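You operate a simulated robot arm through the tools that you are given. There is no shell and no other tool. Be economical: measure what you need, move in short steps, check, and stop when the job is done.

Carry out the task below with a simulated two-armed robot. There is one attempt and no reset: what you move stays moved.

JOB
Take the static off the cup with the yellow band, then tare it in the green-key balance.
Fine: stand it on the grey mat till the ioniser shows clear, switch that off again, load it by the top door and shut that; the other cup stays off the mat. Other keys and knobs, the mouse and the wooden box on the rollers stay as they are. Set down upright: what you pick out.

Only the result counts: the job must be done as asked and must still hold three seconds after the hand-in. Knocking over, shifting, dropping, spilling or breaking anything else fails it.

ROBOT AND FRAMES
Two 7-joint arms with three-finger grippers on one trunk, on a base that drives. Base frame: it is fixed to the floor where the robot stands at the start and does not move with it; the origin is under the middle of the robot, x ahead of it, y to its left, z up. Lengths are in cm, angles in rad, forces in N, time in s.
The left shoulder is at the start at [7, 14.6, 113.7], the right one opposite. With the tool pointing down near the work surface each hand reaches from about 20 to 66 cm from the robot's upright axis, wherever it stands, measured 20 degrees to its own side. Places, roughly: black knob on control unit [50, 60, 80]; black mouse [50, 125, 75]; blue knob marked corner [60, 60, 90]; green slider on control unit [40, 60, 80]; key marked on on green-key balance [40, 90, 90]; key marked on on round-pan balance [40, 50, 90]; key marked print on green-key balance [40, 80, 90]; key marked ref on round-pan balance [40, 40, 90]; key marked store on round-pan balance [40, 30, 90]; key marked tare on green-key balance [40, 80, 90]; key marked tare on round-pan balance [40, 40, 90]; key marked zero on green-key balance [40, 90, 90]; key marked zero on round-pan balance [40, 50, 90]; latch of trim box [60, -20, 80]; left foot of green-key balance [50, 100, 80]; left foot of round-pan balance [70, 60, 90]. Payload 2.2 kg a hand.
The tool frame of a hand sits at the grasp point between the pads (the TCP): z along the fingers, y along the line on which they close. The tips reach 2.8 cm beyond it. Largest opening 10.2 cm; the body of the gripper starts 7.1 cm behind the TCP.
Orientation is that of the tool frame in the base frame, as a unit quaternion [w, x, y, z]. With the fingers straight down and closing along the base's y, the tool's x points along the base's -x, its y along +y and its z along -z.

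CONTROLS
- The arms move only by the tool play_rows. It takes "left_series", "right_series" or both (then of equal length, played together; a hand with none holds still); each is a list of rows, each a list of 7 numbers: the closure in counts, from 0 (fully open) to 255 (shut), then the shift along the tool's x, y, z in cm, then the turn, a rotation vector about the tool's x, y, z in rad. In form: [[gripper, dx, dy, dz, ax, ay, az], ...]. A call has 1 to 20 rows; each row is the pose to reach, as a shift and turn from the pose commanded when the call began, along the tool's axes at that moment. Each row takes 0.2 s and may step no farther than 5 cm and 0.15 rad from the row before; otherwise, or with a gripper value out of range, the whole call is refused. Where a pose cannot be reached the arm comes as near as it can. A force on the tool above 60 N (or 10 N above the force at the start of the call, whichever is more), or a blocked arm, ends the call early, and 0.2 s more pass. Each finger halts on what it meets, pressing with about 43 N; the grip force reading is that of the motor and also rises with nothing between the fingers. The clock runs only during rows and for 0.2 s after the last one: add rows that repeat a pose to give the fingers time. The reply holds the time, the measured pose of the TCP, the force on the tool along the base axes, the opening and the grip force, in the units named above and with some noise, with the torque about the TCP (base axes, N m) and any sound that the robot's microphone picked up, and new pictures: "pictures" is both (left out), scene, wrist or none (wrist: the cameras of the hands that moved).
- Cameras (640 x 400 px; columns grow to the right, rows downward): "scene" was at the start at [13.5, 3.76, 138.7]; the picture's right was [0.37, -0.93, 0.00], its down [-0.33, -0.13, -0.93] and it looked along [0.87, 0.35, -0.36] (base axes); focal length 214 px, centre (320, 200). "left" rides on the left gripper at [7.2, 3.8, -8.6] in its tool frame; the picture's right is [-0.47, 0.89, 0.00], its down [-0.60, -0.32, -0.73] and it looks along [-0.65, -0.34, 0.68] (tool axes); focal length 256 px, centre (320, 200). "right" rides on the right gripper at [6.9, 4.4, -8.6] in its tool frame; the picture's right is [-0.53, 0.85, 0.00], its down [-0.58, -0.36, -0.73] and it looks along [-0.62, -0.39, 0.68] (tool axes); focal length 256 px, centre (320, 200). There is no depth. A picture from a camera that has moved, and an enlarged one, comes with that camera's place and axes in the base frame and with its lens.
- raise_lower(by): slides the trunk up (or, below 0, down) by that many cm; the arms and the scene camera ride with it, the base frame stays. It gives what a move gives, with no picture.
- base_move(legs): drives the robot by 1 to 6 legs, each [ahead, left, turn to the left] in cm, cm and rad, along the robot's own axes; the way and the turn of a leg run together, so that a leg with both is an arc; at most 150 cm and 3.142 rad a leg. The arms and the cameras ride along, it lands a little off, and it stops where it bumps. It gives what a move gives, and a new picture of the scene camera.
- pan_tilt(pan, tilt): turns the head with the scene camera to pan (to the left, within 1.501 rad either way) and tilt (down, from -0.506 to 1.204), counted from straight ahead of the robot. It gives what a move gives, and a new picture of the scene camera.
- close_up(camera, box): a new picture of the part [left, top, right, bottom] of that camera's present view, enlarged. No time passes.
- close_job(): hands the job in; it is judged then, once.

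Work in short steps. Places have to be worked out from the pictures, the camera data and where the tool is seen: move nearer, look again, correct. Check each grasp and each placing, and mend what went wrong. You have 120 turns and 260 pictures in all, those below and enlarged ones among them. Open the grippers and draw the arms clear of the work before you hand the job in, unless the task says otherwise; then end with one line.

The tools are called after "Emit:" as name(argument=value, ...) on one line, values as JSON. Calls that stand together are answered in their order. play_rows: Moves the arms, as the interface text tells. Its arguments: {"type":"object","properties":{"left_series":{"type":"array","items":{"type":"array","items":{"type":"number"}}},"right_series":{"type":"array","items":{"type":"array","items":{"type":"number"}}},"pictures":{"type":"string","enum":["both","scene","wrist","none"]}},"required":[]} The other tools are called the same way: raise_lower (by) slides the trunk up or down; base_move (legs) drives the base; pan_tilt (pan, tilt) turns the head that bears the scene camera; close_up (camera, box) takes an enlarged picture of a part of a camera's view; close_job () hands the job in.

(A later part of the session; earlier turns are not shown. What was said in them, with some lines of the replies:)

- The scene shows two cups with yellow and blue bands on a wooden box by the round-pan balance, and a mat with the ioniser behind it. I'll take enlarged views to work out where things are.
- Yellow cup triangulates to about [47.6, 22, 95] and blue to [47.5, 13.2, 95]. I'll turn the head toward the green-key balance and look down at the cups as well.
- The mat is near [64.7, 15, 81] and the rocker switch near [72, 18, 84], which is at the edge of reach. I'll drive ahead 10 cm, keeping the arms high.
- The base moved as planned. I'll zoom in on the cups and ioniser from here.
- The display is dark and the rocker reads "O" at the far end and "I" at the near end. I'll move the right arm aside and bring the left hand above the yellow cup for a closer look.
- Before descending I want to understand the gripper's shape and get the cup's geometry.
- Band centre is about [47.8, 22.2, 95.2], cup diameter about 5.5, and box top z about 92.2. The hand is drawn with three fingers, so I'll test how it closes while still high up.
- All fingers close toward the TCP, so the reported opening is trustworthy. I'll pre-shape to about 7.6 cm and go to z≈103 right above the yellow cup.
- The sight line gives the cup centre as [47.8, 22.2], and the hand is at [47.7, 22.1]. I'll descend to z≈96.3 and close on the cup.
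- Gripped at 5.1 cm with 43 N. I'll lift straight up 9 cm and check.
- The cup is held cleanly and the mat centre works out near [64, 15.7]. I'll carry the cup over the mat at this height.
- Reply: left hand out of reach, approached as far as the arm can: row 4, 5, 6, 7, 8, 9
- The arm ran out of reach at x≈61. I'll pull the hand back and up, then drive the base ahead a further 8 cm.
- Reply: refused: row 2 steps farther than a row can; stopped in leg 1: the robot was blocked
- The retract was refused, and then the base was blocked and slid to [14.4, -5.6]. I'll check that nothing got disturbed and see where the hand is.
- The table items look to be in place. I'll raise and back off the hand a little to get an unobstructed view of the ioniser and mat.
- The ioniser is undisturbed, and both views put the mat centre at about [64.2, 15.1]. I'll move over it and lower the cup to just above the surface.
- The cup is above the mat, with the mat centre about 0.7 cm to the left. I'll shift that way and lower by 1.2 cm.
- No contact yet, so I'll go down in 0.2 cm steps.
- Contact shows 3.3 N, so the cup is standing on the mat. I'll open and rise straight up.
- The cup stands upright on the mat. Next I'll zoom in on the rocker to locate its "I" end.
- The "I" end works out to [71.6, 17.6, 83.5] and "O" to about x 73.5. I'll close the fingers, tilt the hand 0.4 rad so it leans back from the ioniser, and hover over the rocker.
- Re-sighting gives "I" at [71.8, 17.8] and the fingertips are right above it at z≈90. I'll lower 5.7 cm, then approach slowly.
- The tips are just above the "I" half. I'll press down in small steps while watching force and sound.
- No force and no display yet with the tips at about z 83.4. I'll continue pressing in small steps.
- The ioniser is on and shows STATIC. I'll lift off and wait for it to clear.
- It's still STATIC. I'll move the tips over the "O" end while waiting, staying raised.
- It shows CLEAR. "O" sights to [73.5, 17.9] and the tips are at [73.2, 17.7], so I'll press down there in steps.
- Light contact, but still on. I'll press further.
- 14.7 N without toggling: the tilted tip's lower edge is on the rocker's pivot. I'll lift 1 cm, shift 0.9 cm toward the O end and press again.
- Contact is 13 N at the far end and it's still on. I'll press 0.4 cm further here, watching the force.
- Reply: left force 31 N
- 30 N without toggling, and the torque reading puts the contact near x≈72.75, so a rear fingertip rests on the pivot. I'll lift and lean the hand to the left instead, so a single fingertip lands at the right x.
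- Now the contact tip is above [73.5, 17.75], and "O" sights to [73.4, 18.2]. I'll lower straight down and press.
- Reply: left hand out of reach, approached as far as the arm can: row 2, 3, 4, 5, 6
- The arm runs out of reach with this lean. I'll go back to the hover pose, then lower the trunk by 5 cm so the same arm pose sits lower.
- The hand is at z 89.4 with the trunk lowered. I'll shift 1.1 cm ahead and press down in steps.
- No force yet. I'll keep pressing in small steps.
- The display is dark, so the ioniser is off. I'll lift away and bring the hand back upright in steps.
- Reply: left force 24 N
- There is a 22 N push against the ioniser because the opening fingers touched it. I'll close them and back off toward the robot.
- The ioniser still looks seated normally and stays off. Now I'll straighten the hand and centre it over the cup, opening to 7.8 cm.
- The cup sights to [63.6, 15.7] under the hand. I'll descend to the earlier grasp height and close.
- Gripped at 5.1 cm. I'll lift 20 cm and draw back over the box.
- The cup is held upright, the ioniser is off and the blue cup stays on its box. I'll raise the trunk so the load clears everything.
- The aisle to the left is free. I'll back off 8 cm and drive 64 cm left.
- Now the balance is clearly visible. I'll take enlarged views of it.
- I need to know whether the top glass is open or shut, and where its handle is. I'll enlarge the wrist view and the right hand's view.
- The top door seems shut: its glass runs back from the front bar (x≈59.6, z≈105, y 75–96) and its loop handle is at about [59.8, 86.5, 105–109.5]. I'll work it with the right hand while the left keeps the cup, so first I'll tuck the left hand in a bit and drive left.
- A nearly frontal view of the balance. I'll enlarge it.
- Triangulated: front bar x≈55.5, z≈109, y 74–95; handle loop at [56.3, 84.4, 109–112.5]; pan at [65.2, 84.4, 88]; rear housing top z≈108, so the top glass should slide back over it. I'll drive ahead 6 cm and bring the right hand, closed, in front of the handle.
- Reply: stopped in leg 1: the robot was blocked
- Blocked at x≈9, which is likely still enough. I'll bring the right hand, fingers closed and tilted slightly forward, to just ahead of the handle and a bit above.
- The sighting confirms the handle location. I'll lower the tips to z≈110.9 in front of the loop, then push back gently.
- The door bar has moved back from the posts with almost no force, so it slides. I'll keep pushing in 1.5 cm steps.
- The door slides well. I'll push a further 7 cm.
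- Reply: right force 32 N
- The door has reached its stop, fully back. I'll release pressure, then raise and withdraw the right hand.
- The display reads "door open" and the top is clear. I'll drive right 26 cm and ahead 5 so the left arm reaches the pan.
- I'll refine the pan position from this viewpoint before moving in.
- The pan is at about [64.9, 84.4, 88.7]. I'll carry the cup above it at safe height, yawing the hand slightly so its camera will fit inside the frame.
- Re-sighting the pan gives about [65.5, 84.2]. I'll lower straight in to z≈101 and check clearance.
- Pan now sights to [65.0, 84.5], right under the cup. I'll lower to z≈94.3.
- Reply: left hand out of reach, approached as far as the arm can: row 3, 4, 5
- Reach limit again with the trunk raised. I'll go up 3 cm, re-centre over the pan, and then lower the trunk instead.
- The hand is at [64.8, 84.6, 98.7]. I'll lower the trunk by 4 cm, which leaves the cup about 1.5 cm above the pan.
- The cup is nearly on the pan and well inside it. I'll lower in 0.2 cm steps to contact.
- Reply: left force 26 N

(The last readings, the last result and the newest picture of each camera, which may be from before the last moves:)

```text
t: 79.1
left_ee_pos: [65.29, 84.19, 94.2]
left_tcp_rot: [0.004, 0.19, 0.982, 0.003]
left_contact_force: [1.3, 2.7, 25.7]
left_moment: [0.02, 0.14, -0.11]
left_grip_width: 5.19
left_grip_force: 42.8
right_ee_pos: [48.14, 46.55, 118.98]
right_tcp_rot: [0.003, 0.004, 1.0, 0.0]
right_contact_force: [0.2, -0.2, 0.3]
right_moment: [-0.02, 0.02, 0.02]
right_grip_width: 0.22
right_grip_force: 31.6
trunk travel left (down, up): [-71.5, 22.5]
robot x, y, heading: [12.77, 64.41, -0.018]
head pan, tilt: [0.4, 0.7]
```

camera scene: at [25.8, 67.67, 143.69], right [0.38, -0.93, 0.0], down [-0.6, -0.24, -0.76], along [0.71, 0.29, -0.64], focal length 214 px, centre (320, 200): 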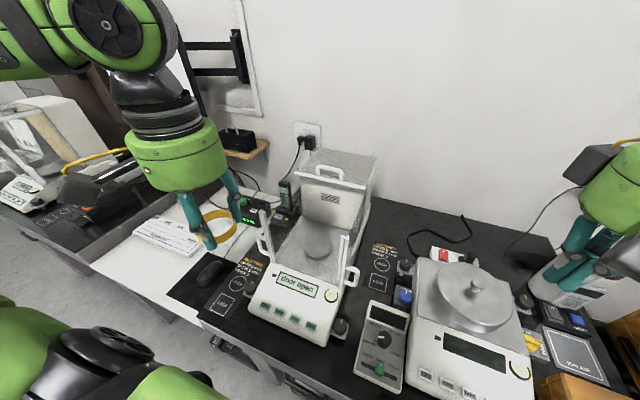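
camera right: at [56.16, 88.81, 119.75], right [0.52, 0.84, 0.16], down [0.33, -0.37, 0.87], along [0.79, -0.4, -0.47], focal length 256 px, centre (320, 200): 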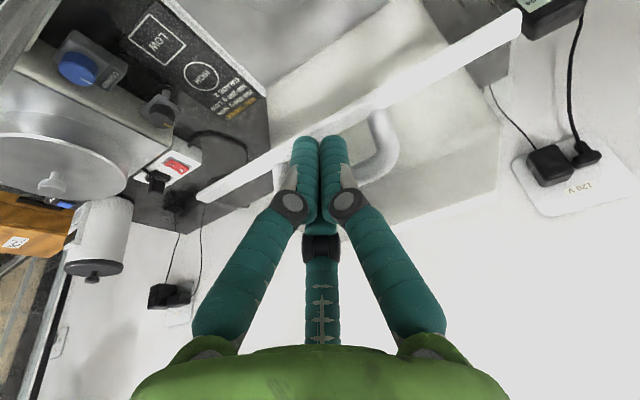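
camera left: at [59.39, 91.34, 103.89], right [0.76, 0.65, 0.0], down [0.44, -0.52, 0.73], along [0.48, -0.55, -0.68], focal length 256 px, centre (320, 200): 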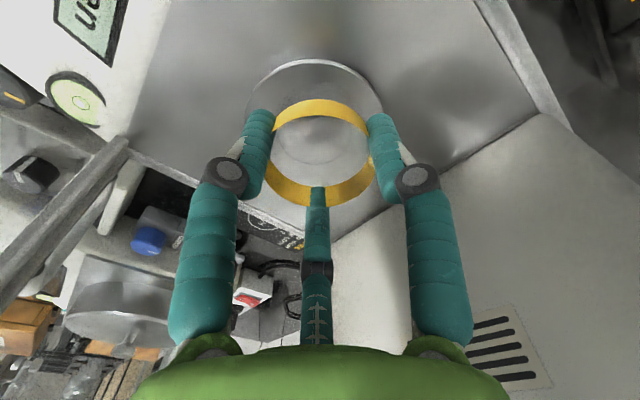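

Firm contact at 25.7 N. I'll ease up 0.4 cm to relieve the load and check.

Emit:
play_rows(left_series=[[200, 0, 0, -0.35, 0, 0, 0], [200, 0, 0, -0.4, 0, 0, 0]], pictures="wrist")

Emit:
close_up(camera="scene", box=[240, 160, 370, 290])

```text
t: 79.7
left_ee_pos: [65.09, 84.19, 94.26]
left_tcp_rot: [-0.001, 0.189, 0.982, 0.003]
left_contact_force: [3.6, 0.4, 8.3]
left_moment: [-0.07, -0.14, 0.03]
left_grip_width: 5.06
left_grip_force: 43.0
right_ee_pos: [48.41, 46.46, 118.83]
right_tcp_rot: [0.003, 0.004, 1.0, 0.0]
right_contact_force: [0.2, 0.1, -0.1]
right_moment: [0.02, -0.03, 0.04]
right_grip_width: 0.19
right_grip_force: 31.5
trunk travel left (down, up): [-71.5, 22.5]
robot x, y, heading: [12.68, 64.37, -0.014]
head pan, tilt: [0.4, 0.7]
camera left: at [59.91, 90.46, 102.94], right [0.76, 0.65, 0.0], down [0.44, -0.52, 0.73], along [0.47, -0.55, -0.68], focal length 256 px, centre (320, 200)
```

left: 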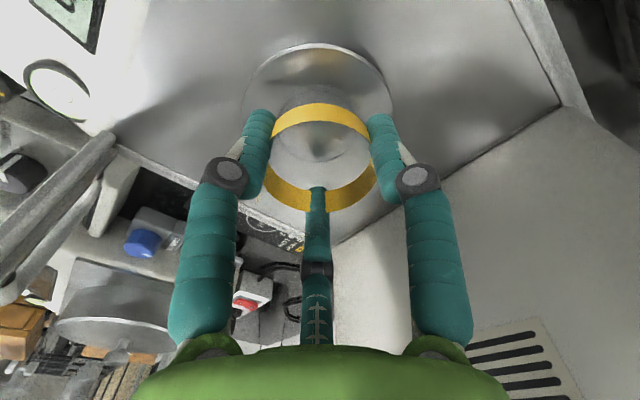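

```text
3.08 times, centred on (305, 225) of scene
camera zoom: at [25.62, 67.65, 139.69], right [0.38, -0.93, 0.0], down [-0.6, -0.24, -0.77], along [0.71, 0.29, -0.64], focal length 660 px, centre (366, 123)
```

zoom: 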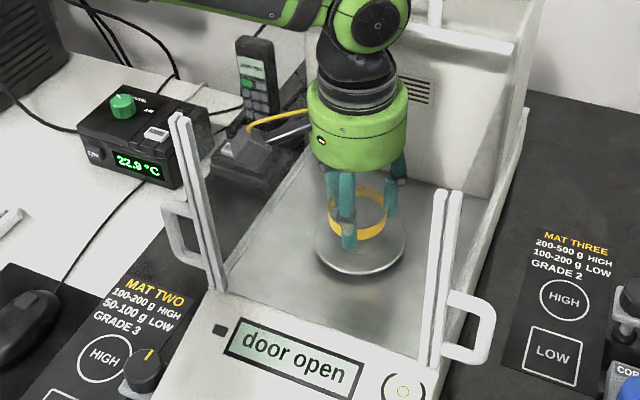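

The load is down to 8 N and the cup is upright on the pan. I'll open and raise the hand straight out of the chamber.

Emit:
play_rows(left_series=[[170, 0, 0, -0.2, 0, 0, 0], [120, 0, 0, -0.2, 0, 0, 0], [60, 0, 0, -0.2, 0, 0, 0], [60, 0, 0, -0.2, 0, 0, 0], [60, 0, 0, -1.5, 0, 0, 0], [60, 0, 0, -4, 0, 0, 0], [60, 0, 0, -8, 0, 0, 0], [60, 0, 0, -12, 0, 0, 0], [60, 0, 0, -16.5, 0, 0, 0], [60, 0, 0, -21, 0, 0, 0], [60, 0, 0, -25, 0, 0, 0]], pictures="wrist")

Emit:
close_up(camera="scene", box=[240, 160, 370, 290])

```text
t: 82.1
left_ee_pos: [65.22, 84.21, 119.19]
left_tcp_rot: [0.0, 0.188, 0.982, 0.002]
left_contact_force: [0.0, 0.0, 0.6]
left_moment: [0.01, -0.02, -0.03]
left_grip_width: 7.82
left_grip_force: 0.1
right_ee_pos: [48.67, 46.61, 118.91]
right_tcp_rot: [0.002, 0.004, 1.0, 0.001]
right_contact_force: [-0.7, -0.3, -0.6]
right_moment: [0.0, 0.04, 0.02]
right_grip_width: 0.2
right_grip_force: 31.4
trunk travel left (down, up): [-71.5, 22.5]
robot x, y, heading: [12.81, 64.21, -0.011]
head pan, tilt: [0.4, 0.7]
camera left: at [60.12, 90.51, 127.96], right [0.76, 0.65, 0.0], down [0.44, -0.52, 0.73], along [0.48, -0.55, -0.69], focal length 256 px, centre (320, 200)
```

left: 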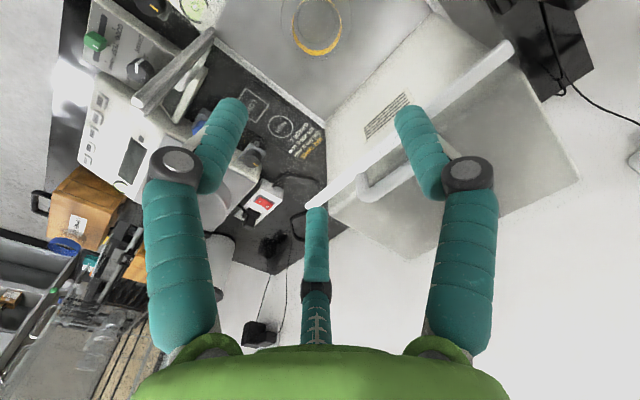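

```text
3.08 times, centred on (305, 225) of scene
camera zoom: at [25.85, 67.72, 139.68], right [0.38, -0.93, 0.0], down [-0.6, -0.24, -0.76], along [0.71, 0.29, -0.65], focal length 660 px, centre (366, 123)
```

zoom: 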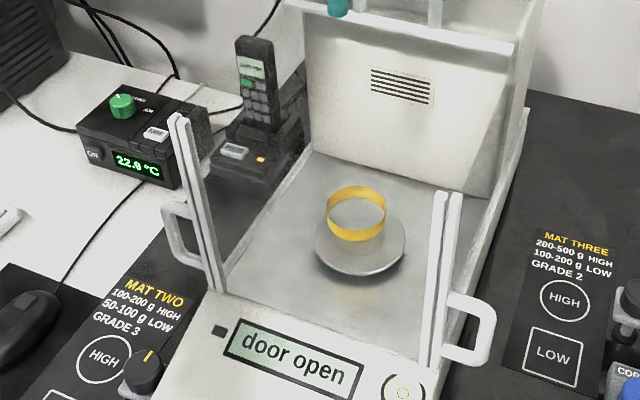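

The cup with the yellow band stands upright in the middle of the pan. Next I'll close the fingers, un-yaw the hand, and raise the trunk for more forward reach to hook behind the door handle.

Emit:
raise_lower(by=12)

Emit:
play_rows(left_series=[[255, 0, 0, 0, 0, 0, -0.13], [255, 0, 0, 0, 0, 0, -0.26], [255, 0, 0, 0, 0, 0, -0.38], [255, 0, 0, 0, 0, 0, -0.38]], pictures="none")

```text
t: 83.6
left_ee_pos: [65.09, 84.12, 131.41]
left_tcp_rot: [0.001, 0.189, 0.982, 0.002]
left_contact_force: [0.7, 0.5, 0.6]
left_moment: [-0.02, 0.01, -0.01]
left_grip_width: 7.78
left_grip_force: 0.0
right_ee_pos: [48.52, 46.54, 130.94]
right_tcp_rot: [0.001, 0.004, 1.0, -0.001]
right_contact_force: [-0.2, 0.5, -0.6]
right_moment: [0.02, 0.03, 0.01]
right_grip_width: 0.19
right_grip_force: 31.5
trunk travel left (down, up): [-83.5, 10.5]
robot x, y, heading: [12.97, 64.25, -0.015]
head pan, tilt: [0.4, 0.7]
```

```text
t: 84.6
left_ee_pos: [65.17, 84.22, 131.38]
left_tcp_rot: [0.001, -0.001, 1.0, 0.004]
left_contact_force: [0.1, 0.1, -0.4]
left_moment: [0.01, -0.02, 0.0]
left_grip_width: 0.21
left_grip_force: 31.0
right_ee_pos: [48.48, 46.51, 130.88]
right_tcp_rot: [0.002, 0.004, 1.0, 0.0]
right_contact_force: [-0.2, -0.3, 0.0]
right_moment: [0.04, 0.02, 0.02]
right_grip_width: 0.22
right_grip_force: 31.5
trunk travel left (down, up): [-83.5, 10.5]
robot x, y, heading: [12.87, 64.31, -0.013]
head pan, tilt: [0.4, 0.7]
```

Now I'll tilt forward 0.5 rad and move above and behind the handle.

Emit:
play_rows(left_series=[[255, -2.5, 0, 1, 0, -0.125, 0], [255, -5, 0.1, 3, 0, -0.25, 0], [255, -7.5, 0.1, 6, 0, -0.375, 0], [255, -9.8, 0.1, 9, 0, -0.5, 0], [255, -9.8, 0.1, 12.2, 0, -0.5, 0], [255, -9.8, 0.1, 12.2, 0, -0.5, 0]], pictures="wrist")

Emit:
close_up(camera="scene", box=[240, 120, 400, 280])

```text
t: 86.0
left_ee_pos: [75.01, 84.49, 119.32]
left_tcp_rot: [0.248, 0.001, 0.969, 0.002]
left_contact_force: [0.1, -0.3, -0.3]
left_moment: [0.01, 0.0, 0.01]
left_grip_width: 0.19
left_grip_force: 31.1
right_ee_pos: [48.51, 46.6, 130.75]
right_tcp_rot: [0.002, 0.005, 1.0, 0.0]
right_contact_force: [-0.3, 0.1, -0.2]
right_moment: [-0.01, 0.03, 0.02]
right_grip_width: 0.22
right_grip_force: 31.8
trunk travel left (down, up): [-83.5, 10.5]
robot x, y, heading: [13.24, 64.41, -0.013]
head pan, tilt: [0.4, 0.7]
camera left: at [64.62, 88.35, 123.36], right [0.41, 0.88, 0.23], down [0.18, -0.32, 0.93], along [0.9, -0.34, -0.29], focal length 256 px, centre (320, 200)
```

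left: 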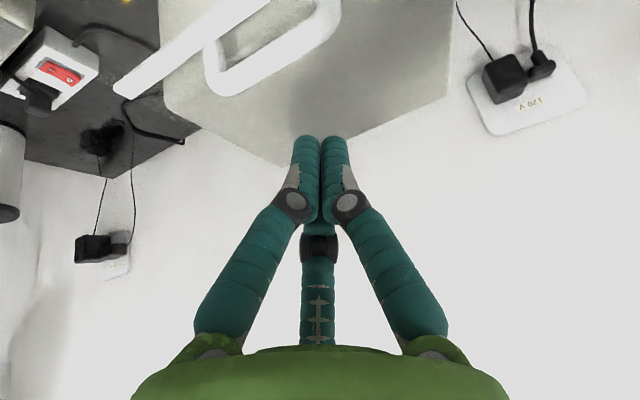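

```text
2.50 times, centred on (320, 200) of scene
camera zoom: at [25.68, 67.7, 151.7], right [0.38, -0.93, 0.0], down [-0.6, -0.24, -0.77], along [0.71, 0.29, -0.64], focal length 536 px, centre (320, 200)
```

zoom: 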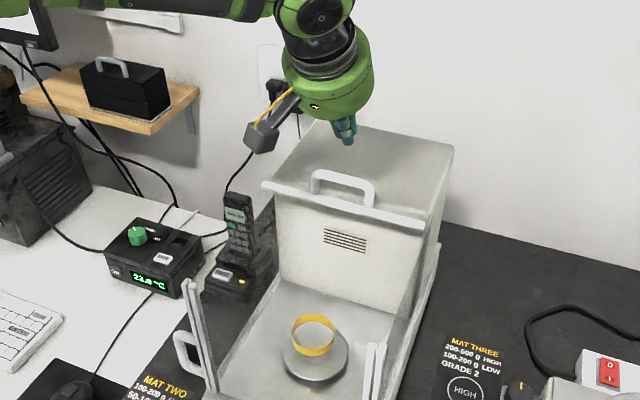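

The handle sits where I computed, and the tips are behind it at x≈76.4. I'll lower 6 cm while moving slightly further back, watching the force.

Emit:
play_rows(left_series=[[255, 0.43, -0.1, 2.04, 0, 0, 0], [255, 1.39, -0.1, 3.8, 0, 0, 0], [255, 2.0, -0.1, 4.9, 0, 0, 0], [255, 2.35, -0.1, 5.55, 0, 0, 0], [255, 2.35, -0.1, 5.55, 0, 0, 0]], pictures="wrist")

Emit:
close_up(camera="scene", box=[260, 130, 360, 230])

```text
t: 87.2
left_ee_pos: [75.67, 84.33, 113.22]
left_tcp_rot: [0.248, 0.001, 0.969, 0.003]
left_contact_force: [0.9, -0.1, 0.1]
left_moment: [-0.01, 0.01, 0.04]
left_grip_width: 0.2
left_grip_force: 32.1
right_ee_pos: [48.46, 46.65, 131.04]
right_tcp_rot: [0.002, 0.005, 1.0, -0.001]
right_contact_force: [0.4, 0.0, 0.0]
right_moment: [0.0, -0.03, 0.03]
right_grip_width: 0.21
right_grip_force: 31.5
trunk travel left (down, up): [-83.5, 10.5]
robot x, y, heading: [13.1, 64.25, -0.009]
head pan, tilt: [0.4, 0.7]
camera left: at [65.27, 88.2, 117.38], right [0.41, 0.88, 0.23], down [0.18, -0.32, 0.93], along [0.9, -0.34, -0.29], focal length 256 px, centre (320, 200)
```

left: 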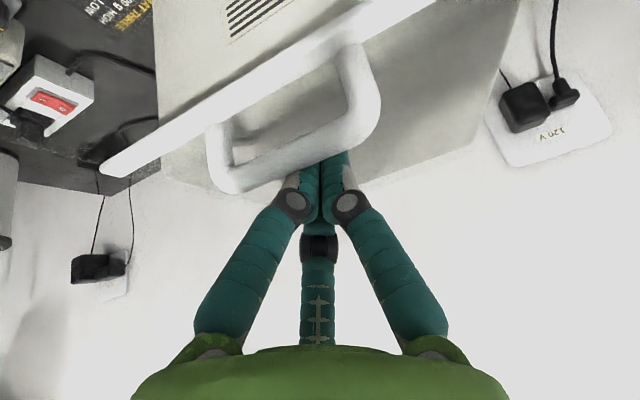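

```text
4.00 times, centred on (310, 180) of scene
camera zoom: at [25.73, 67.71, 151.69], right [0.38, -0.93, 0.0], down [-0.6, -0.24, -0.76], along [0.71, 0.29, -0.64], focal length 858 px, centre (360, 280)
```

zoom: 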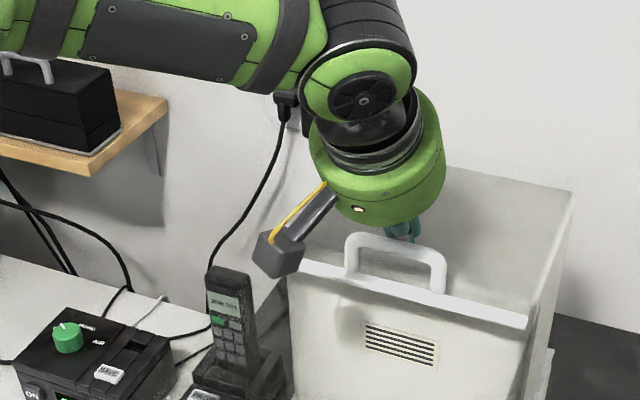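

The fingers are behind the loop. I'll pull the door forward at constant height by about 14 cm.

Emit:
play_rows(left_series=[[255, 1.23, 0, -0.67, 0, 0, 0], [255, 2.46, 0, -1.34, 0, 0, 0], [255, 3.68, 0, -2.02, 0, 0, 0], [255, 4.91, 0, -2.69, 0, 0, 0], [255, 6.14, 0, -3.36, 0, 0, 0], [255, 7.37, 0, -4.03, 0, 0, 0], [255, 8.59, 0, -4.7, 0, 0, 0], [255, 9.82, 0, -5.38, 0, 0, 0], [255, 11.05, 0, -6.05, 0, 0, 0], [255, 12.28, 0, -6.72, 0, 0, 0]], pictures="wrist")

Emit:
close_up(camera="scene", box=[230, 140, 390, 300])

```text
t: 89.4
left_ee_pos: [61.58, 84.32, 113.15]
left_tcp_rot: [0.249, 0.0, 0.969, 0.002]
left_contact_force: [0.5, -0.4, 0.8]
left_moment: [-0.01, 0.01, -0.03]
left_grip_width: 0.2
left_grip_force: 31.1
right_ee_pos: [48.37, 46.59, 130.85]
right_tcp_rot: [0.003, 0.004, 1.0, 0.0]
right_contact_force: [1.1, 0.0, 0.1]
right_moment: [0.0, 0.0, 0.02]
right_grip_width: 0.2
right_grip_force: 31.3
trunk travel left (down, up): [-83.5, 10.5]
robot x, y, heading: [13.21, 64.27, -0.01]
head pan, tilt: [0.4, 0.7]
camera left: at [51.26, 88.2, 117.24], right [0.41, 0.88, 0.23], down [0.18, -0.32, 0.93], along [0.9, -0.34, -0.29], focal length 256 px, centre (320, 200)
```

left: 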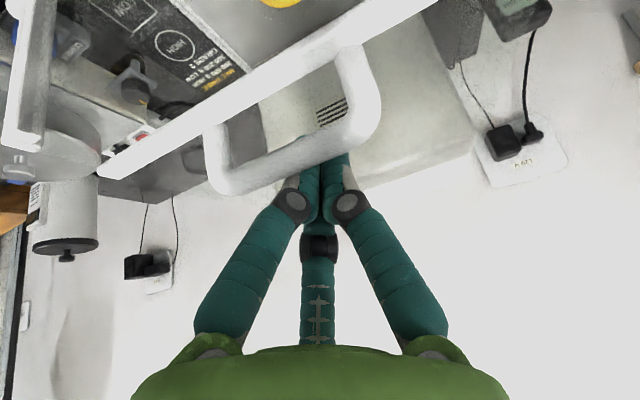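

```text
2.50 times, centred on (310, 220) of scene
camera zoom: at [25.67, 67.71, 151.7], right [0.38, -0.93, 0.0], down [-0.6, -0.24, -0.77], along [0.71, 0.29, -0.64], focal length 536 px, centre (345, 150)
```

zoom: 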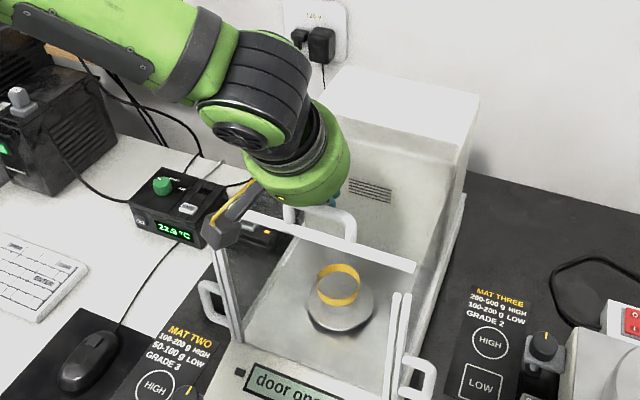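

The door is following. I'll pull the remaining few centimetres in smaller steps until it stops.

Emit:
play_rows(left_series=[[255, 0.88, 0, -0.48, 0, 0, 0], [255, 1.75, 0, -0.96, 0, 0, 0], [255, 2.45, 0, -1.34, 0, 0, 0], [255, 3.07, 0, -1.68, 0, 0, 0], [255, 3.5, 0, -1.92, 0, 0, 0]], pictures="none")

Emit:
close_up(camera="scene", box=[230, 140, 390, 300])

```text
t: 90.6
left_ee_pos: [58.06, 84.09, 113.18]
left_tcp_rot: [0.25, 0.001, 0.968, 0.002]
left_contact_force: [11.3, 0.1, 3.1]
left_moment: [-0.05, 0.04, 0.1]
left_grip_width: 0.2
left_grip_force: 31.1
right_ee_pos: [48.78, 46.56, 130.73]
right_tcp_rot: [0.0, 0.005, 1.0, 0.0]
right_contact_force: [-0.9, -0.2, 0.2]
right_moment: [0.01, 0.0, -0.02]
right_grip_width: 0.2
right_grip_force: 31.6
trunk travel left (down, up): [-83.5, 10.5]
robot x, y, heading: [13.42, 64.48, -0.019]
head pan, tilt: [0.4, 0.7]
```

```text
2.50 times, centred on (310, 220) of scene
camera zoom: at [26.07, 67.7, 151.67], right [0.38, -0.93, 0.0], down [-0.6, -0.24, -0.76], along [0.71, 0.29, -0.65], focal length 536 px, centre (345, 150)
```

zoom: 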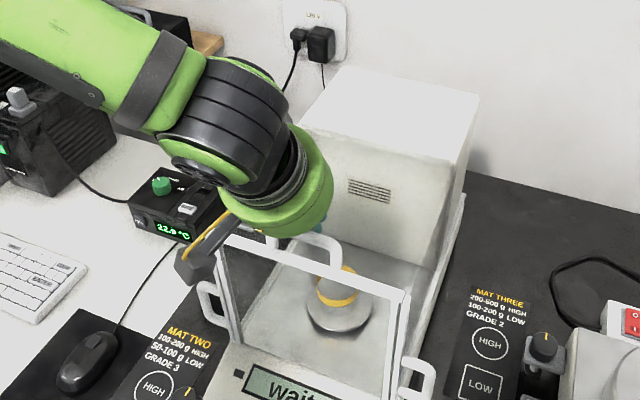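

The door is shut against its stop (11 N) and the display reads "wait". I'll ease off backward, lift over the handle, and withdraw the hand.

Emit:
play_rows(left_series=[[255, -0.8, 0, 0.44, 0, 0, 0], [255, -2.2, 0, -2.2, 0, 0, 0], [255, -4.1, 0, -5.7, 0, 0, 0], [255, -5.6, 0, -8.3, 0, 0.12, 0], [255, -3, 0, -10.5, 0, 0.25, 0], [255, 0.5, 0, -12.5, 0, 0.37, 0], [255, 4, 0, -14.5, 0, 0.5, 0], [255, 8, 0, -16.5, 0, 0.5, 0], [255, 12, 0, -18.5, 0, 0.5, 0]], pictures="scene")

Emit:
close_up(camera="scene", box=[230, 180, 390, 340])

```text
t: 92.6
left_ee_pos: [37.65, 84.3, 123.86]
left_tcp_rot: [0.002, 0.0, 1.0, 0.003]
left_contact_force: [-0.6, -0.1, 0.6]
left_moment: [-0.01, -0.05, 0.02]
left_grip_width: 0.21
left_grip_force: 31.3
right_ee_pos: [48.14, 46.58, 130.96]
right_tcp_rot: [0.004, 0.004, 1.0, 0.0]
right_contact_force: [-0.9, -0.3, 0.1]
right_moment: [0.02, -0.08, 0.0]
right_grip_width: 0.22
right_grip_force: 30.9
trunk travel left (down, up): [-83.5, 10.5]
robot x, y, heading: [13.2, 64.2, -0.009]
head pan, tilt: [0.4, 0.7]
camera scene: at [25.29, 67.77, 151.73], right [0.38, -0.93, 0.0], down [-0.59, -0.24, -0.77], along [0.71, 0.29, -0.64], focal length 214 px, centre (320, 200)
```

scene: 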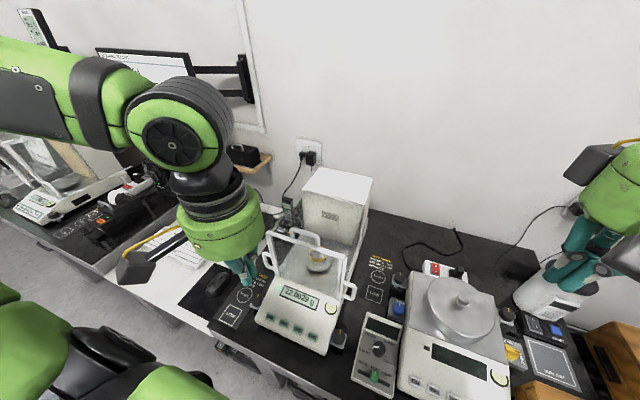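

```text
2.50 times, centred on (310, 260) of scene
camera zoom: at [25.29, 67.77, 151.73], right [0.38, -0.93, 0.0], down [-0.59, -0.24, -0.77], along [0.71, 0.29, -0.64], focal length 536 px, centre (345, 50)
```

zoom: 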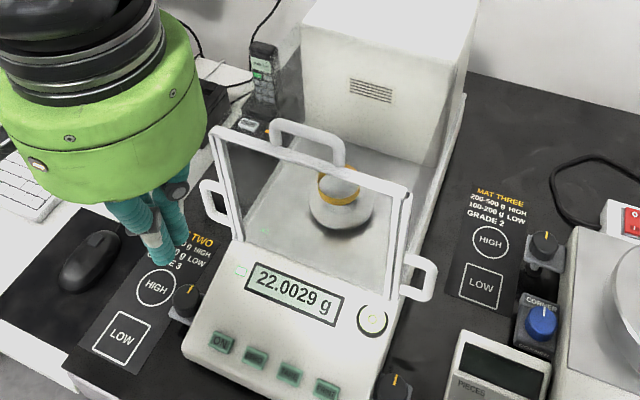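

The display shows 22.0029 g, stable. TARE (third key from left) triangulates to [43.9, 82.4, 86]. I'll lower the trunk by 14 cm to work there.

Emit:
raise_lower(by=-14)

Emit:
close_up(camera="left", box=[0, 0, 640, 400])

```text
t: 94.2
left_ee_pos: [38.09, 84.31, 109.87]
left_tcp_rot: [0.0, 0.0, 1.0, 0.002]
left_contact_force: [0.1, -0.1, 0.8]
left_moment: [0.02, -0.02, 0.0]
left_grip_width: 0.2
left_grip_force: 31.3
right_ee_pos: [48.45, 46.56, 116.87]
right_tcp_rot: [0.002, 0.004, 1.0, 0.0]
right_contact_force: [0.1, -0.4, 0.1]
right_moment: [-0.01, -0.02, 0.02]
right_grip_width: 0.22
right_grip_force: 31.1
trunk travel left (down, up): [-69.5, 24.5]
robot x, y, heading: [13.03, 64.3, -0.018]
head pan, tilt: [0.4, 0.7]
```

```text
1.00 times, centred on (320, 200) of left (not enlarged: the box is as wide or as high as the picture)
camera zoom: at [30.98, 88.17, 118.44], right [0.47, 0.89, 0.0], down [0.6, -0.32, 0.73], along [0.65, -0.34, -0.68], focal length 256 px, centre (320, 200)
```

zoom: 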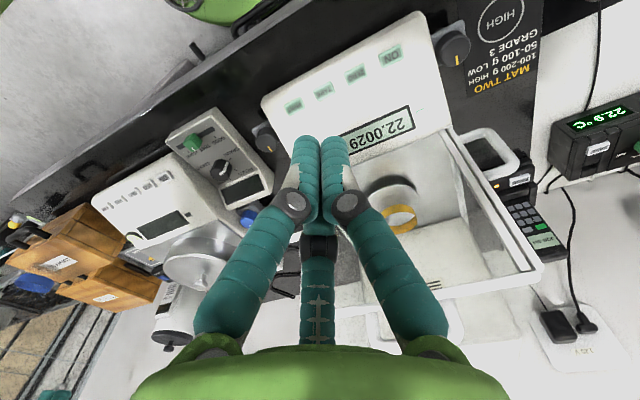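

The wrist view gives TARE at [44.0, 82.0], consistent. I'll lean the hand so a single fingertip leads and hover it above TARE.

Emit:
play_rows(left_series=[[255, -1.3, -0.4, 3.5, 0.13, -0.065, 0], [255, -2.6, -0.8, 7, 0.26, -0.13, 0], [255, -3.9, -1.2, 11, 0.4, -0.2, 0], [255, -5.2, -1.7, 15, 0.4, -0.2, 0], [255, -5.2, -1.7, 17, 0.4, -0.2, 0], [255, -5.2, -1.7, 17, 0.4, -0.2, 0]], pictures="wrist")

Emit:
close_up(camera="scene", box=[220, 200, 360, 340])

```text
refused: row 3 steps farther than a row can; nothing moved
```

```text
2.86 times, centred on (290, 270) of scene
camera zoom: at [25.69, 67.71, 137.7], right [0.38, -0.93, 0.0], down [-0.6, -0.24, -0.77], along [0.71, 0.29, -0.64], focal length 613 px, centre (406, 0)
```

zoom: 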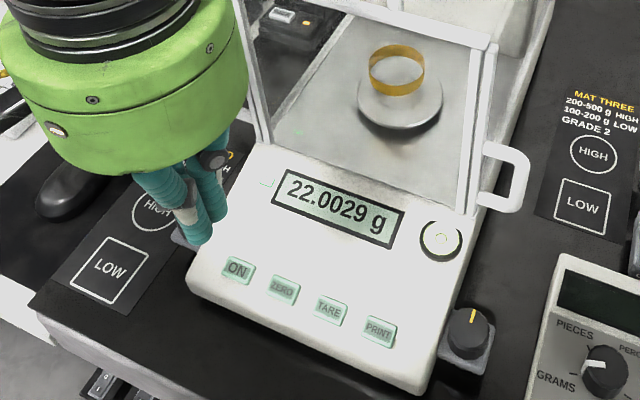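

The rotation step was slightly too large, so I'll use finer rows.

Emit:
play_rows(left_series=[[255, -1.3, -0.4, 3.5, 0.1, -0.05, 0], [255, -2.6, -0.8, 7, 0.2, -0.1, 0], [255, -3.9, -1.2, 10.5, 0.3, -0.15, 0], [255, -5.2, -1.7, 14, 0.4, -0.2, 0], [255, -5.2, -1.7, 17, 0.4, -0.2, 0], [255, -5.2, -1.7, 17, 0.4, -0.2, 0]], pictures="wrist")

Emit:
close_up(camera="scene", box=[220, 200, 360, 340])

```text
t: 95.6
left_ee_pos: [46.68, 83.69, 92.22]
left_tcp_rot: [0.099, 0.001, 0.975, -0.197]
left_contact_force: [0.1, -0.2, 0.1]
left_moment: [0.02, 0.0, 0.01]
left_grip_width: 0.2
left_grip_force: 30.9
left hand out of reach, approached as far as the arm can: row 1, 2, 3, 4, 5, 6
right_ee_pos: [48.37, 46.51, 116.82]
right_tcp_rot: [0.002, 0.004, 1.0, 0.0]
right_contact_force: [-0.5, 0.8, 0.1]
right_moment: [0.0, -0.02, 0.05]
right_grip_width: 0.2
right_grip_force: 31.3
trunk travel left (down, up): [-69.5, 24.5]
robot x, y, heading: [12.74, 64.23, -0.008]
head pan, tilt: [0.4, 0.7]
camera left: at [38.15, 90.34, 97.28], right [0.49, 0.83, -0.25], down [0.44, 0.01, 0.9], along [0.75, -0.55, -0.36], focal length 256 px, centre (320, 200)
```

left: 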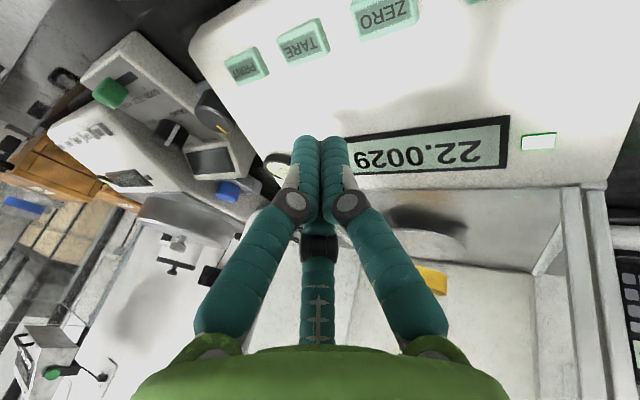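

```text
2.86 times, centred on (290, 270) of scene
camera zoom: at [25.66, 67.7, 137.7], right [0.38, -0.93, 0.0], down [-0.6, -0.24, -0.77], along [0.71, 0.29, -0.64], focal length 613 px, centre (406, 0)
```

zoom: 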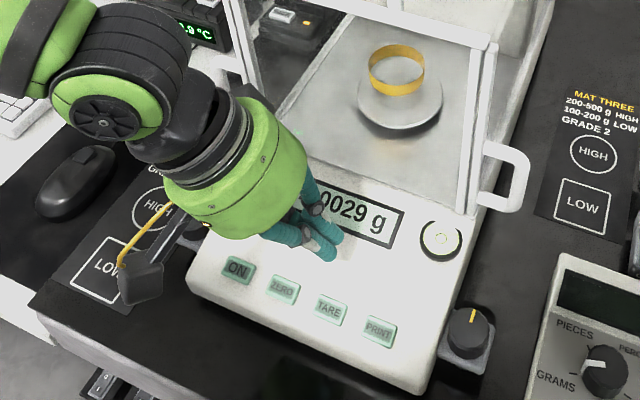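

The arm is folded too close to the body here. I'll lift 4 cm and then back the base off by 10 cm.

Emit:
play_rows(left_series=[[255, -0.4, -0.8, -1.8, 0, 0, 0], [255, -0.8, -1.6, -3.6, 0, 0, 0]], pictures="none")

```text
t: 96.2
left_ee_pos: [47.0, 83.69, 96.43]
left_tcp_rot: [0.099, 0.0, 0.976, -0.197]
left_contact_force: [0.0, 0.4, 0.1]
left_moment: [0.0, -0.02, 0.03]
left_grip_width: 0.21
left_grip_force: 31.7
left hand out of reach, approached as far as the arm can: row 2
right_ee_pos: [48.44, 46.61, 116.84]
right_tcp_rot: [0.003, 0.004, 1.0, 0.0]
right_contact_force: [-0.1, 0.5, 0.1]
right_moment: [-0.01, 0.03, -0.03]
right_grip_width: 0.18
right_grip_force: 31.9
trunk travel left (down, up): [-69.5, 24.5]
robot x, y, heading: [12.81, 64.39, -0.018]
head pan, tilt: [0.4, 0.7]
```

Emit:
base_move(legs=[[-10, 0, 0]])

Emit:
close_up(camera="left", box=[0, 0, 640, 400])

```text
t: 97.4
left_ee_pos: [37.37, 83.69, 96.2]
left_tcp_rot: [0.098, 0.001, 0.976, -0.196]
left_contact_force: [-0.4, 0.0, -0.2]
left_moment: [-0.01, 0.02, -0.03]
left_grip_width: 0.22
left_grip_force: 31.5
right_ee_pos: [38.75, 46.68, 116.92]
right_tcp_rot: [0.001, 0.005, 1.0, 0.001]
right_contact_force: [-0.1, 0.3, 0.3]
right_moment: [-0.04, 0.05, -0.04]
right_grip_width: 0.19
right_grip_force: 31.6
trunk travel left (down, up): [-69.5, 24.5]
robot x, y, heading: [3.22, 64.27, -0.016]
head pan, tilt: [0.4, 0.7]
camera scene: at [16.08, 67.82, 137.68], right [0.38, -0.93, 0.0], down [-0.6, -0.24, -0.76], along [0.71, 0.29, -0.64], focal length 214 px, centre (320, 200)
```

scene: 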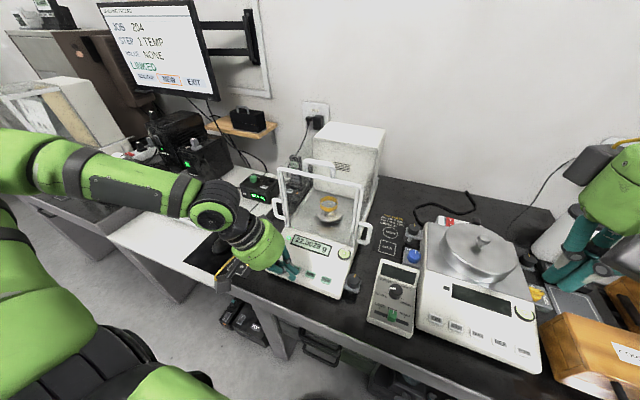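

```text
1.00 times, centred on (320, 200) of left (not enlarged: the box is as wide or as high as the picture)
camera zoom: at [28.95, 90.36, 101.3], right [0.49, 0.83, -0.25], down [0.44, 0.01, 0.9], along [0.75, -0.55, -0.36], focal length 256 px, centre (320, 200)
```

zoom: 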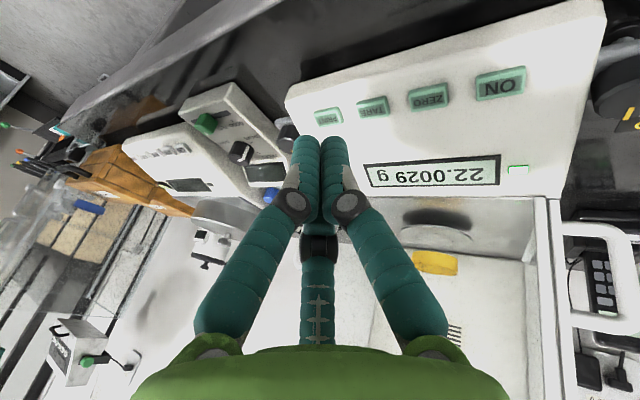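

TARE re-sights to about [43.5, 82.4]. I'll move the leading fingertip over it.

Emit:
play_rows(left_series=[[255, -2.4, 0.1, 1.3, 0, 0, 0], [255, -4.9, 0.2, 3.0, 0, 0, 0], [255, -4.9, 0.57, 4.57, 0, 0, 0], [255, -4.9, 0.57, 4.57, 0, 0, 0]], pictures="wrist")

Emit:
close_up(camera="scene", box=[240, 210, 380, 310])

```text
t: 98.4
left_ee_pos: [43.12, 82.69, 92.83]
left_tcp_rot: [0.098, 0.002, 0.975, -0.197]
left_contact_force: [1.3, 0.6, -0.4]
left_moment: [0.01, -0.02, -0.01]
left_grip_width: 0.2
left_grip_force: 31.3
right_ee_pos: [38.79, 46.65, 116.82]
right_tcp_rot: [0.002, 0.005, 1.0, 0.0]
right_contact_force: [-0.1, 0.1, -0.4]
right_moment: [-0.01, 0.03, 0.02]
right_grip_width: 0.23
right_grip_force: 31.7
trunk travel left (down, up): [-69.5, 24.5]
robot x, y, heading: [2.97, 64.66, -0.014]
head pan, tilt: [0.4, 0.7]
camera left: at [34.64, 89.29, 97.89], right [0.49, 0.83, -0.25], down [0.44, 0.01, 0.9], along [0.75, -0.55, -0.36], focal length 256 px, centre (320, 200)
```

left: 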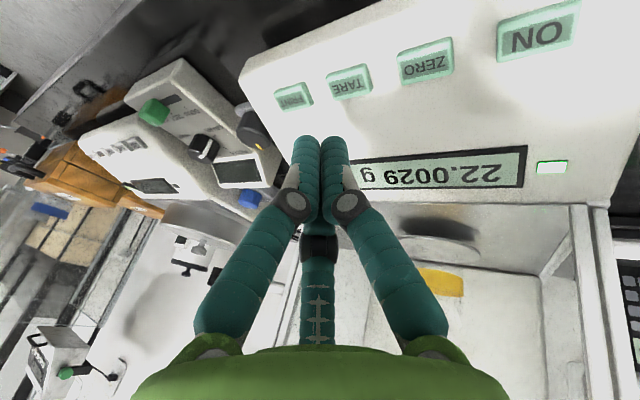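

```text
4.00 times, centred on (310, 260) of scene
camera zoom: at [15.99, 67.83, 137.69], right [0.38, -0.93, 0.0], down [-0.6, -0.24, -0.76], along [0.71, 0.29, -0.64], focal length 858 px, centre (360, -40)
```

zoom: 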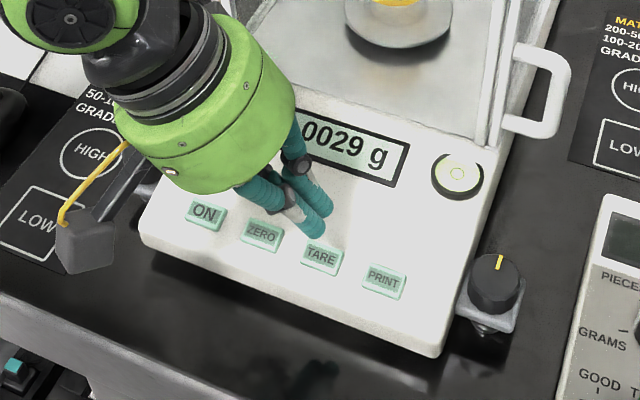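

All sightings agree on [43.6, 82.3]. I'll lower straight down onto the key in steps.

Emit:
play_rows(left_series=[[255, 0.39, 0.77, 1.8, 0, 0, 0], [255, 0.58, 1.16, 2.7, 0, 0, 0], [255, 0.66, 1.32, 3.07, 0, 0, 0], [255, 0.71, 1.43, 3.34, 0, 0, 0]], pictures="wrist")

Emit:
close_up(camera="scene", box=[240, 210, 380, 310])

```text
t: 99.4
left_ee_pos: [43.0, 82.71, 89.14]
left_tcp_rot: [0.098, 0.0, 0.976, -0.196]
left_contact_force: [0.0, -0.6, 0.3]
left_moment: [0.01, 0.02, 0.04]
left_grip_width: 0.21
left_grip_force: 32.2
right_ee_pos: [38.71, 46.77, 116.84]
right_tcp_rot: [0.002, 0.005, 1.0, -0.001]
right_contact_force: [-0.4, -0.1, -0.2]
right_moment: [0.0, 0.05, 0.04]
right_grip_width: 0.22
right_grip_force: 31.4
trunk travel left (down, up): [-69.5, 24.5]
robot x, y, heading: [2.79, 64.35, -0.013]
head pan, tilt: [0.4, 0.7]
camera left: at [34.57, 89.35, 94.17], right [0.49, 0.83, -0.25], down [0.44, 0.01, 0.9], along [0.75, -0.55, -0.36], focal length 256 px, centre (320, 200)
```

left: 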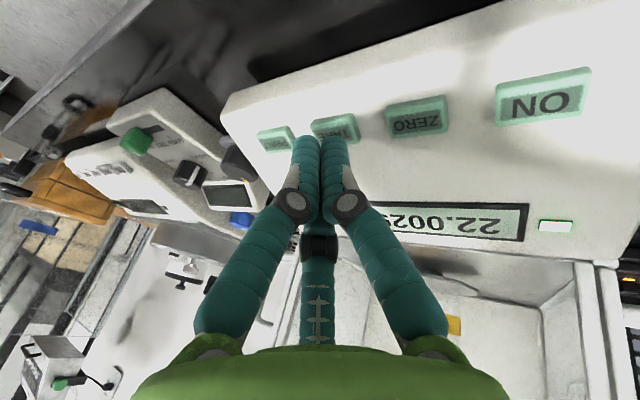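

```text
4.00 times, centred on (310, 260) of scene
camera zoom: at [15.97, 67.84, 137.69], right [0.38, -0.93, 0.0], down [-0.6, -0.24, -0.76], along [0.71, 0.29, -0.64], focal length 858 px, centre (360, -40)
```

zoom: 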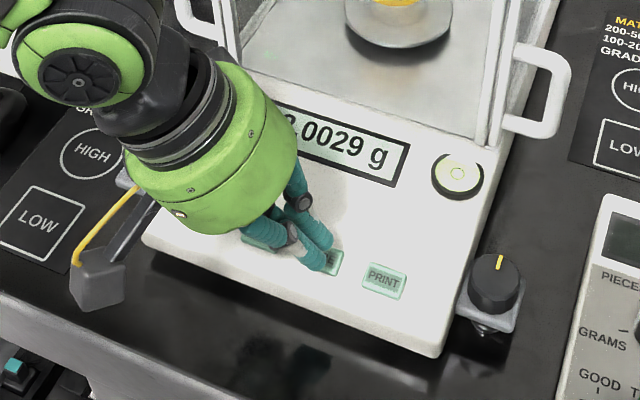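

The tip is right over TARE and almost touching. I'll press on in 0.2 cm steps.

Emit:
play_rows(left_series=[[255, 0.04, 0.08, 0.18, 0, 0, 0], [255, 0.08, 0.15, 0.36, 0, 0, 0], [255, 0.12, 0.23, 0.54, 0, 0, 0]], pictures="none")

Emit:
close_up(camera="scene", box=[240, 210, 380, 310])

```text
t: 100.2
left_ee_pos: [43.16, 82.73, 88.64]
left_tcp_rot: [0.098, 0.0, 0.975, -0.198]
left_contact_force: [0.0, 1.1, -0.5]
left_moment: [0.01, -0.06, 0.01]
left_grip_width: 0.2
left_grip_force: 31.5
right_ee_pos: [38.61, 46.69, 116.91]
right_tcp_rot: [0.001, 0.006, 1.0, 0.0]
right_contact_force: [0.0, 0.3, 0.3]
right_moment: [0.01, -0.01, 0.04]
right_grip_width: 0.2
right_grip_force: 31.5
trunk travel left (down, up): [-69.5, 24.5]
robot x, y, heading: [3.19, 64.31, -0.01]
head pan, tilt: [0.4, 0.7]
```

```text
4.00 times, centred on (310, 260) of scene
camera zoom: at [15.94, 67.83, 137.7], right [0.38, -0.93, 0.0], down [-0.6, -0.24, -0.76], along [0.71, 0.29, -0.64], focal length 858 px, centre (360, -40)
```

zoom: 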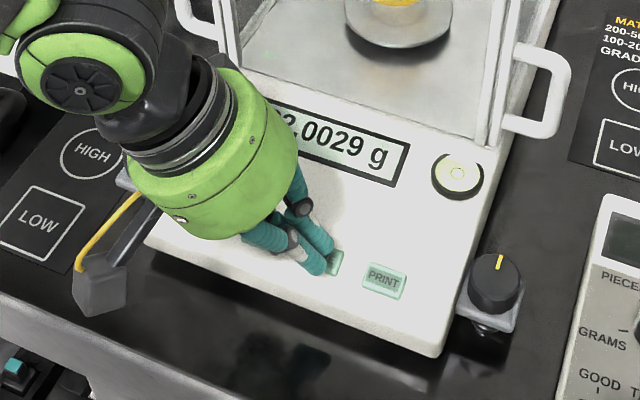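

No contact yet. I'll continue down in the same small steps.

Emit:
play_rows(left_series=[[255, 0.03, 0.06, 0.14, 0, 0, 0], [255, 0.06, 0.12, 0.27, 0, 0, 0], [255, 0.09, 0.17, 0.41, 0, 0, 0]], pictures="none")

Emit:
close_up(camera="scene", box=[240, 210, 380, 310])

```text
t: 101.0
left_ee_pos: [43.03, 82.65, 88.12]
left_tcp_rot: [0.099, 0.001, 0.975, -0.197]
left_contact_force: [0.7, 0.4, 0.2]
left_moment: [-0.05, -0.03, -0.03]
left_grip_width: 0.22
left_grip_force: 31.5
right_ee_pos: [38.78, 46.72, 117.09]
right_tcp_rot: [0.002, 0.005, 1.0, 0.0]
right_contact_force: [0.0, -0.3, 0.1]
right_moment: [-0.01, 0.03, -0.01]
right_grip_width: 0.19
right_grip_force: 30.9
trunk travel left (down, up): [-69.5, 24.5]
robot x, y, heading: [2.91, 64.35, -0.014]
head pan, tilt: [0.4, 0.7]
```

```text
4.00 times, centred on (310, 260) of scene
camera zoom: at [15.95, 67.83, 137.7], right [0.38, -0.93, 0.0], down [-0.6, -0.24, -0.76], along [0.71, 0.29, -0.64], focal length 858 px, centre (360, -40)
```

zoom: 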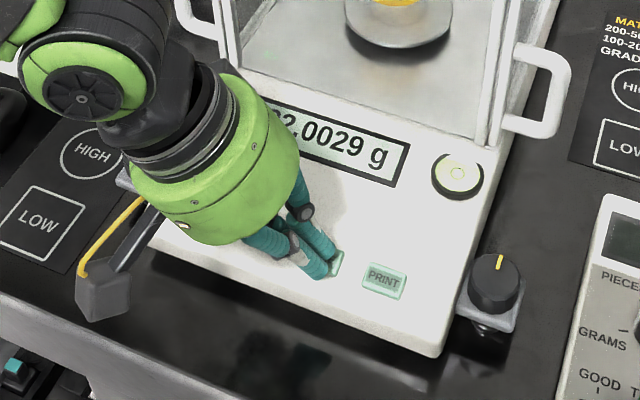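

Emit:
play_rows(left_series=[[255, 0.03, 0.06, 0.14, 0, 0, 0], [255, 0.06, 0.12, 0.27, 0, 0, 0], [255, 0.09, 0.17, 0.41, 0, 0, 0]], pictures="wrist")

Emit:
close_up(camera="scene", box=[240, 210, 380, 310])

```text
t: 101.8
left_ee_pos: [42.98, 82.63, 87.83]
left_tcp_rot: [0.098, 0.001, 0.976, -0.196]
left_contact_force: [-0.3, 0.0, 2.1]
left_moment: [0.02, -0.01, -0.01]
left_grip_width: 0.19
left_grip_force: 31.5
right_ee_pos: [38.7, 46.63, 116.86]
right_tcp_rot: [0.002, 0.005, 1.0, 0.0]
right_contact_force: [-1.1, 0.2, -0.4]
right_moment: [0.0, 0.0, 0.0]
right_grip_width: 0.2
right_grip_force: 31.2
trunk travel left (down, up): [-69.5, 24.5]
robot x, y, heading: [3.01, 64.06, -0.014]
head pan, tilt: [0.4, 0.7]
heard: click
camera left: at [34.53, 89.27, 92.76], right [0.49, 0.83, -0.25], down [0.44, 0.01, 0.9], along [0.75, -0.55, -0.36], focal length 256 px, centre (320, 200)
```

left: 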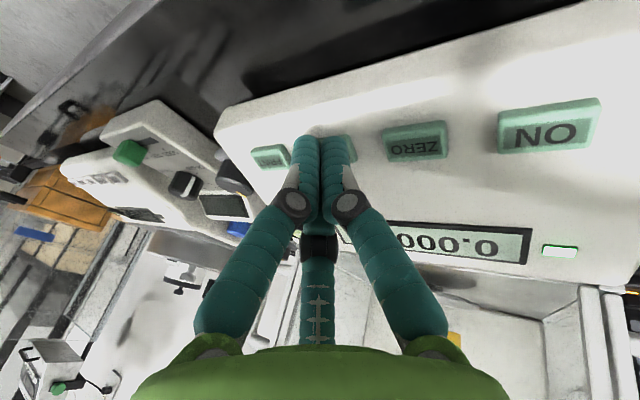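

```text
4.00 times, centred on (310, 260) of scene
camera zoom: at [15.92, 67.82, 137.7], right [0.38, -0.93, 0.0], down [-0.6, -0.24, -0.77], along [0.71, 0.29, -0.64], focal length 858 px, centre (360, -40)
```

zoom: 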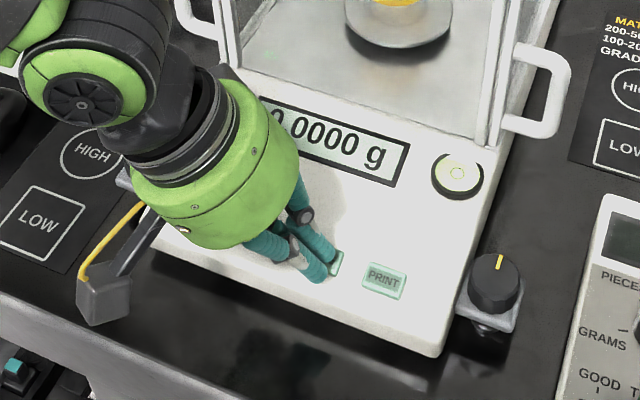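

A click was heard and the display reads 0.0000 g: tared. I'll lift straight off the key, withdraw the hand upright, and open both grippers clear of the work.

Emit:
play_rows(left_series=[[255, -0.3, -0.6, -1.4, 0, 0, 0], [255, -1.0, -1.9, -4.5, 0, 0, 0], [255, -1.7, -3.5, -8.1, 0, 0, 0], [255, -2.5, -5.0, -11.7, 0, 0, 0], [255, -3.3, -6.6, -15.3, -0.1, 0.05, 0], [255, -3.3, -6.6, -15.3, -0.2, 0.1, 0], [255, -3.3, -6.6, -15.3, -0.3, 0.15, 0], [60, -3.3, -6.6, -15.3, -0.4, 0.2, 0], [0, -3.3, -6.6, -15.3, -0.4, 0.2, 0], [0, -3.3, -6.6, -15.3, -0.4, 0.2, 0]], right_series=[[255, 0, 0, -2, 0, 0, 0], [255, 0, 0, -4, 0, 0, 0], [200, 0, 0, -4, 0, 0, 0], [100, 0, 0, -4, 0, 0, 0], [0, 0, 0, -4, 0, 0, 0], [0, 0, 0, -4, 0, 0, 0], [0, 0, 0, -4, 0, 0, 0], [0, 0, 0, -4, 0, 0, 0], [0, 0, 0, -4, 0, 0, 0], [0, 0, 0, -4, 0, 0, 0]], pictures="none")

Emit:
base_move(legs=[[-12, 0, 0]])

Emit:
close_up(camera="scene", box=[250, 100, 450, 300])

Emit:
close_up(camera="scene", box=[440, 150, 640, 350])

```text
t: 104.0
left_ee_pos: [43.0, 82.61, 104.64]
left_tcp_rot: [-0.001, 0.0, 1.0, 0.002]
left_contact_force: [-0.9, 0.9, -0.1]
left_moment: [0.0, -0.01, -0.02]
left_grip_width: 10.2
left_grip_force: 0.1
right_ee_pos: [38.72, 46.73, 120.77]
right_tcp_rot: [0.001, 0.006, 1.0, -0.001]
right_contact_force: [-0.3, -0.5, -0.5]
right_moment: [0.0, -0.01, 0.01]
right_grip_width: 10.2
right_grip_force: 0.1
trunk travel left (down, up): [-69.5, 24.5]
robot x, y, heading: [2.93, 64.06, -0.014]
head pan, tilt: [0.4, 0.7]
```

```text
t: 105.2
left_ee_pos: [31.4, 82.63, 104.63]
left_tcp_rot: [-0.002, 0.0, 1.0, 0.001]
left_contact_force: [0.3, -0.6, 0.3]
left_moment: [-0.03, 0.01, 0.0]
left_grip_width: 10.21
left_grip_force: 0.1
right_ee_pos: [26.83, 46.8, 120.77]
right_tcp_rot: [0.0, 0.005, 1.0, 0.001]
right_contact_force: [-0.2, 0.7, 0.9]
right_moment: [0.05, 0.06, -0.01]
right_grip_width: 10.24
right_grip_force: 0.1
trunk travel left (down, up): [-69.5, 24.5]
robot x, y, heading: [-8.36, 64.56, -0.013]
head pan, tilt: [0.4, 0.7]
camera scene: at [4.26, 67.98, 137.67], right [0.38, -0.93, 0.0], down [-0.6, -0.24, -0.76], along [0.71, 0.29, -0.65], focal length 214 px, centre (320, 200)
```

scene: 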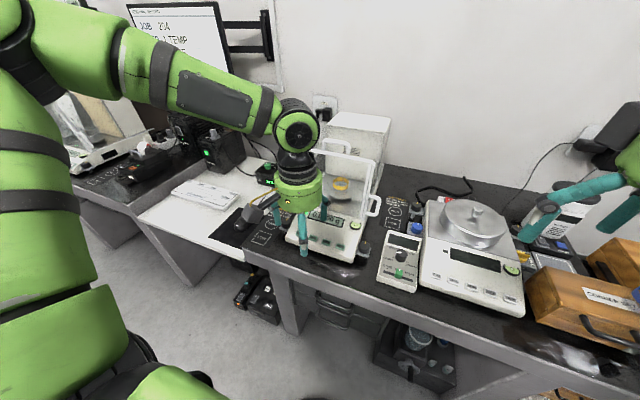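

```text
2.00 times, centred on (350, 200) of scene
camera zoom: at [4.26, 67.98, 137.67], right [0.38, -0.93, 0.0], down [-0.6, -0.24, -0.76], along [0.71, 0.29, -0.65], focal length 429 px, centre (260, 200)
```

zoom: 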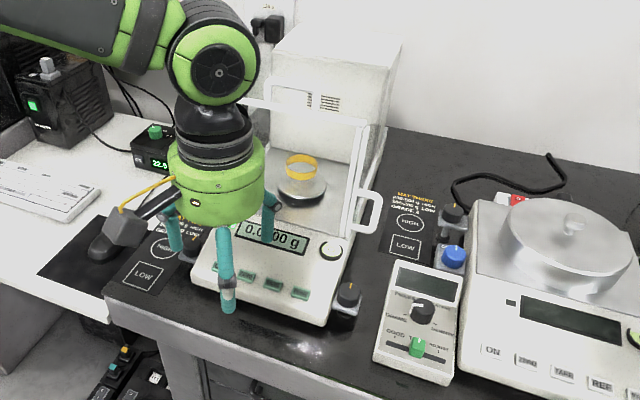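

```text
2.00 times, centred on (540, 250) of scene
camera zoom: at [4.26, 67.98, 137.67], right [0.38, -0.93, 0.0], down [-0.6, -0.24, -0.76], along [0.71, 0.29, -0.65], focal length 429 px, centre (-120, 100)
```

zoom: 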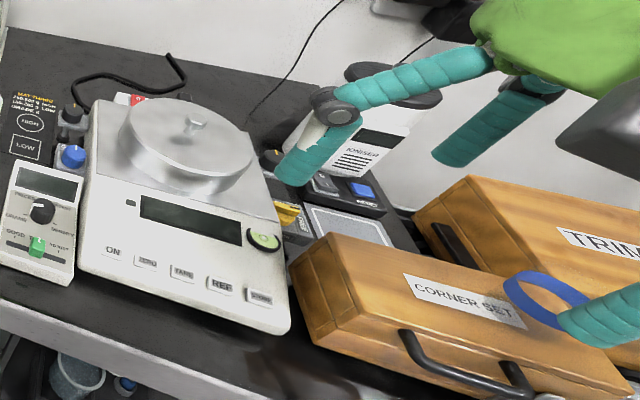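

The door is shut with the cup upright on the pan, and the display reads zero. The ioniser is off, the blue cup is still on its box, and both hands are open and clear, so I'm handing in.

Emit:
close_job()

```text
The job is handed in.
```

The yellow-band cup stood on the mat until the ioniser showed CLEAR; it now stands upright in the green-key balance with the top door shut, tared to 0.0000 g, and the ioniser is off. I bumped the ioniser once (about 22 N) and it did not appear to move; the base was also blocked twice while driving, with no visible shift of anything.
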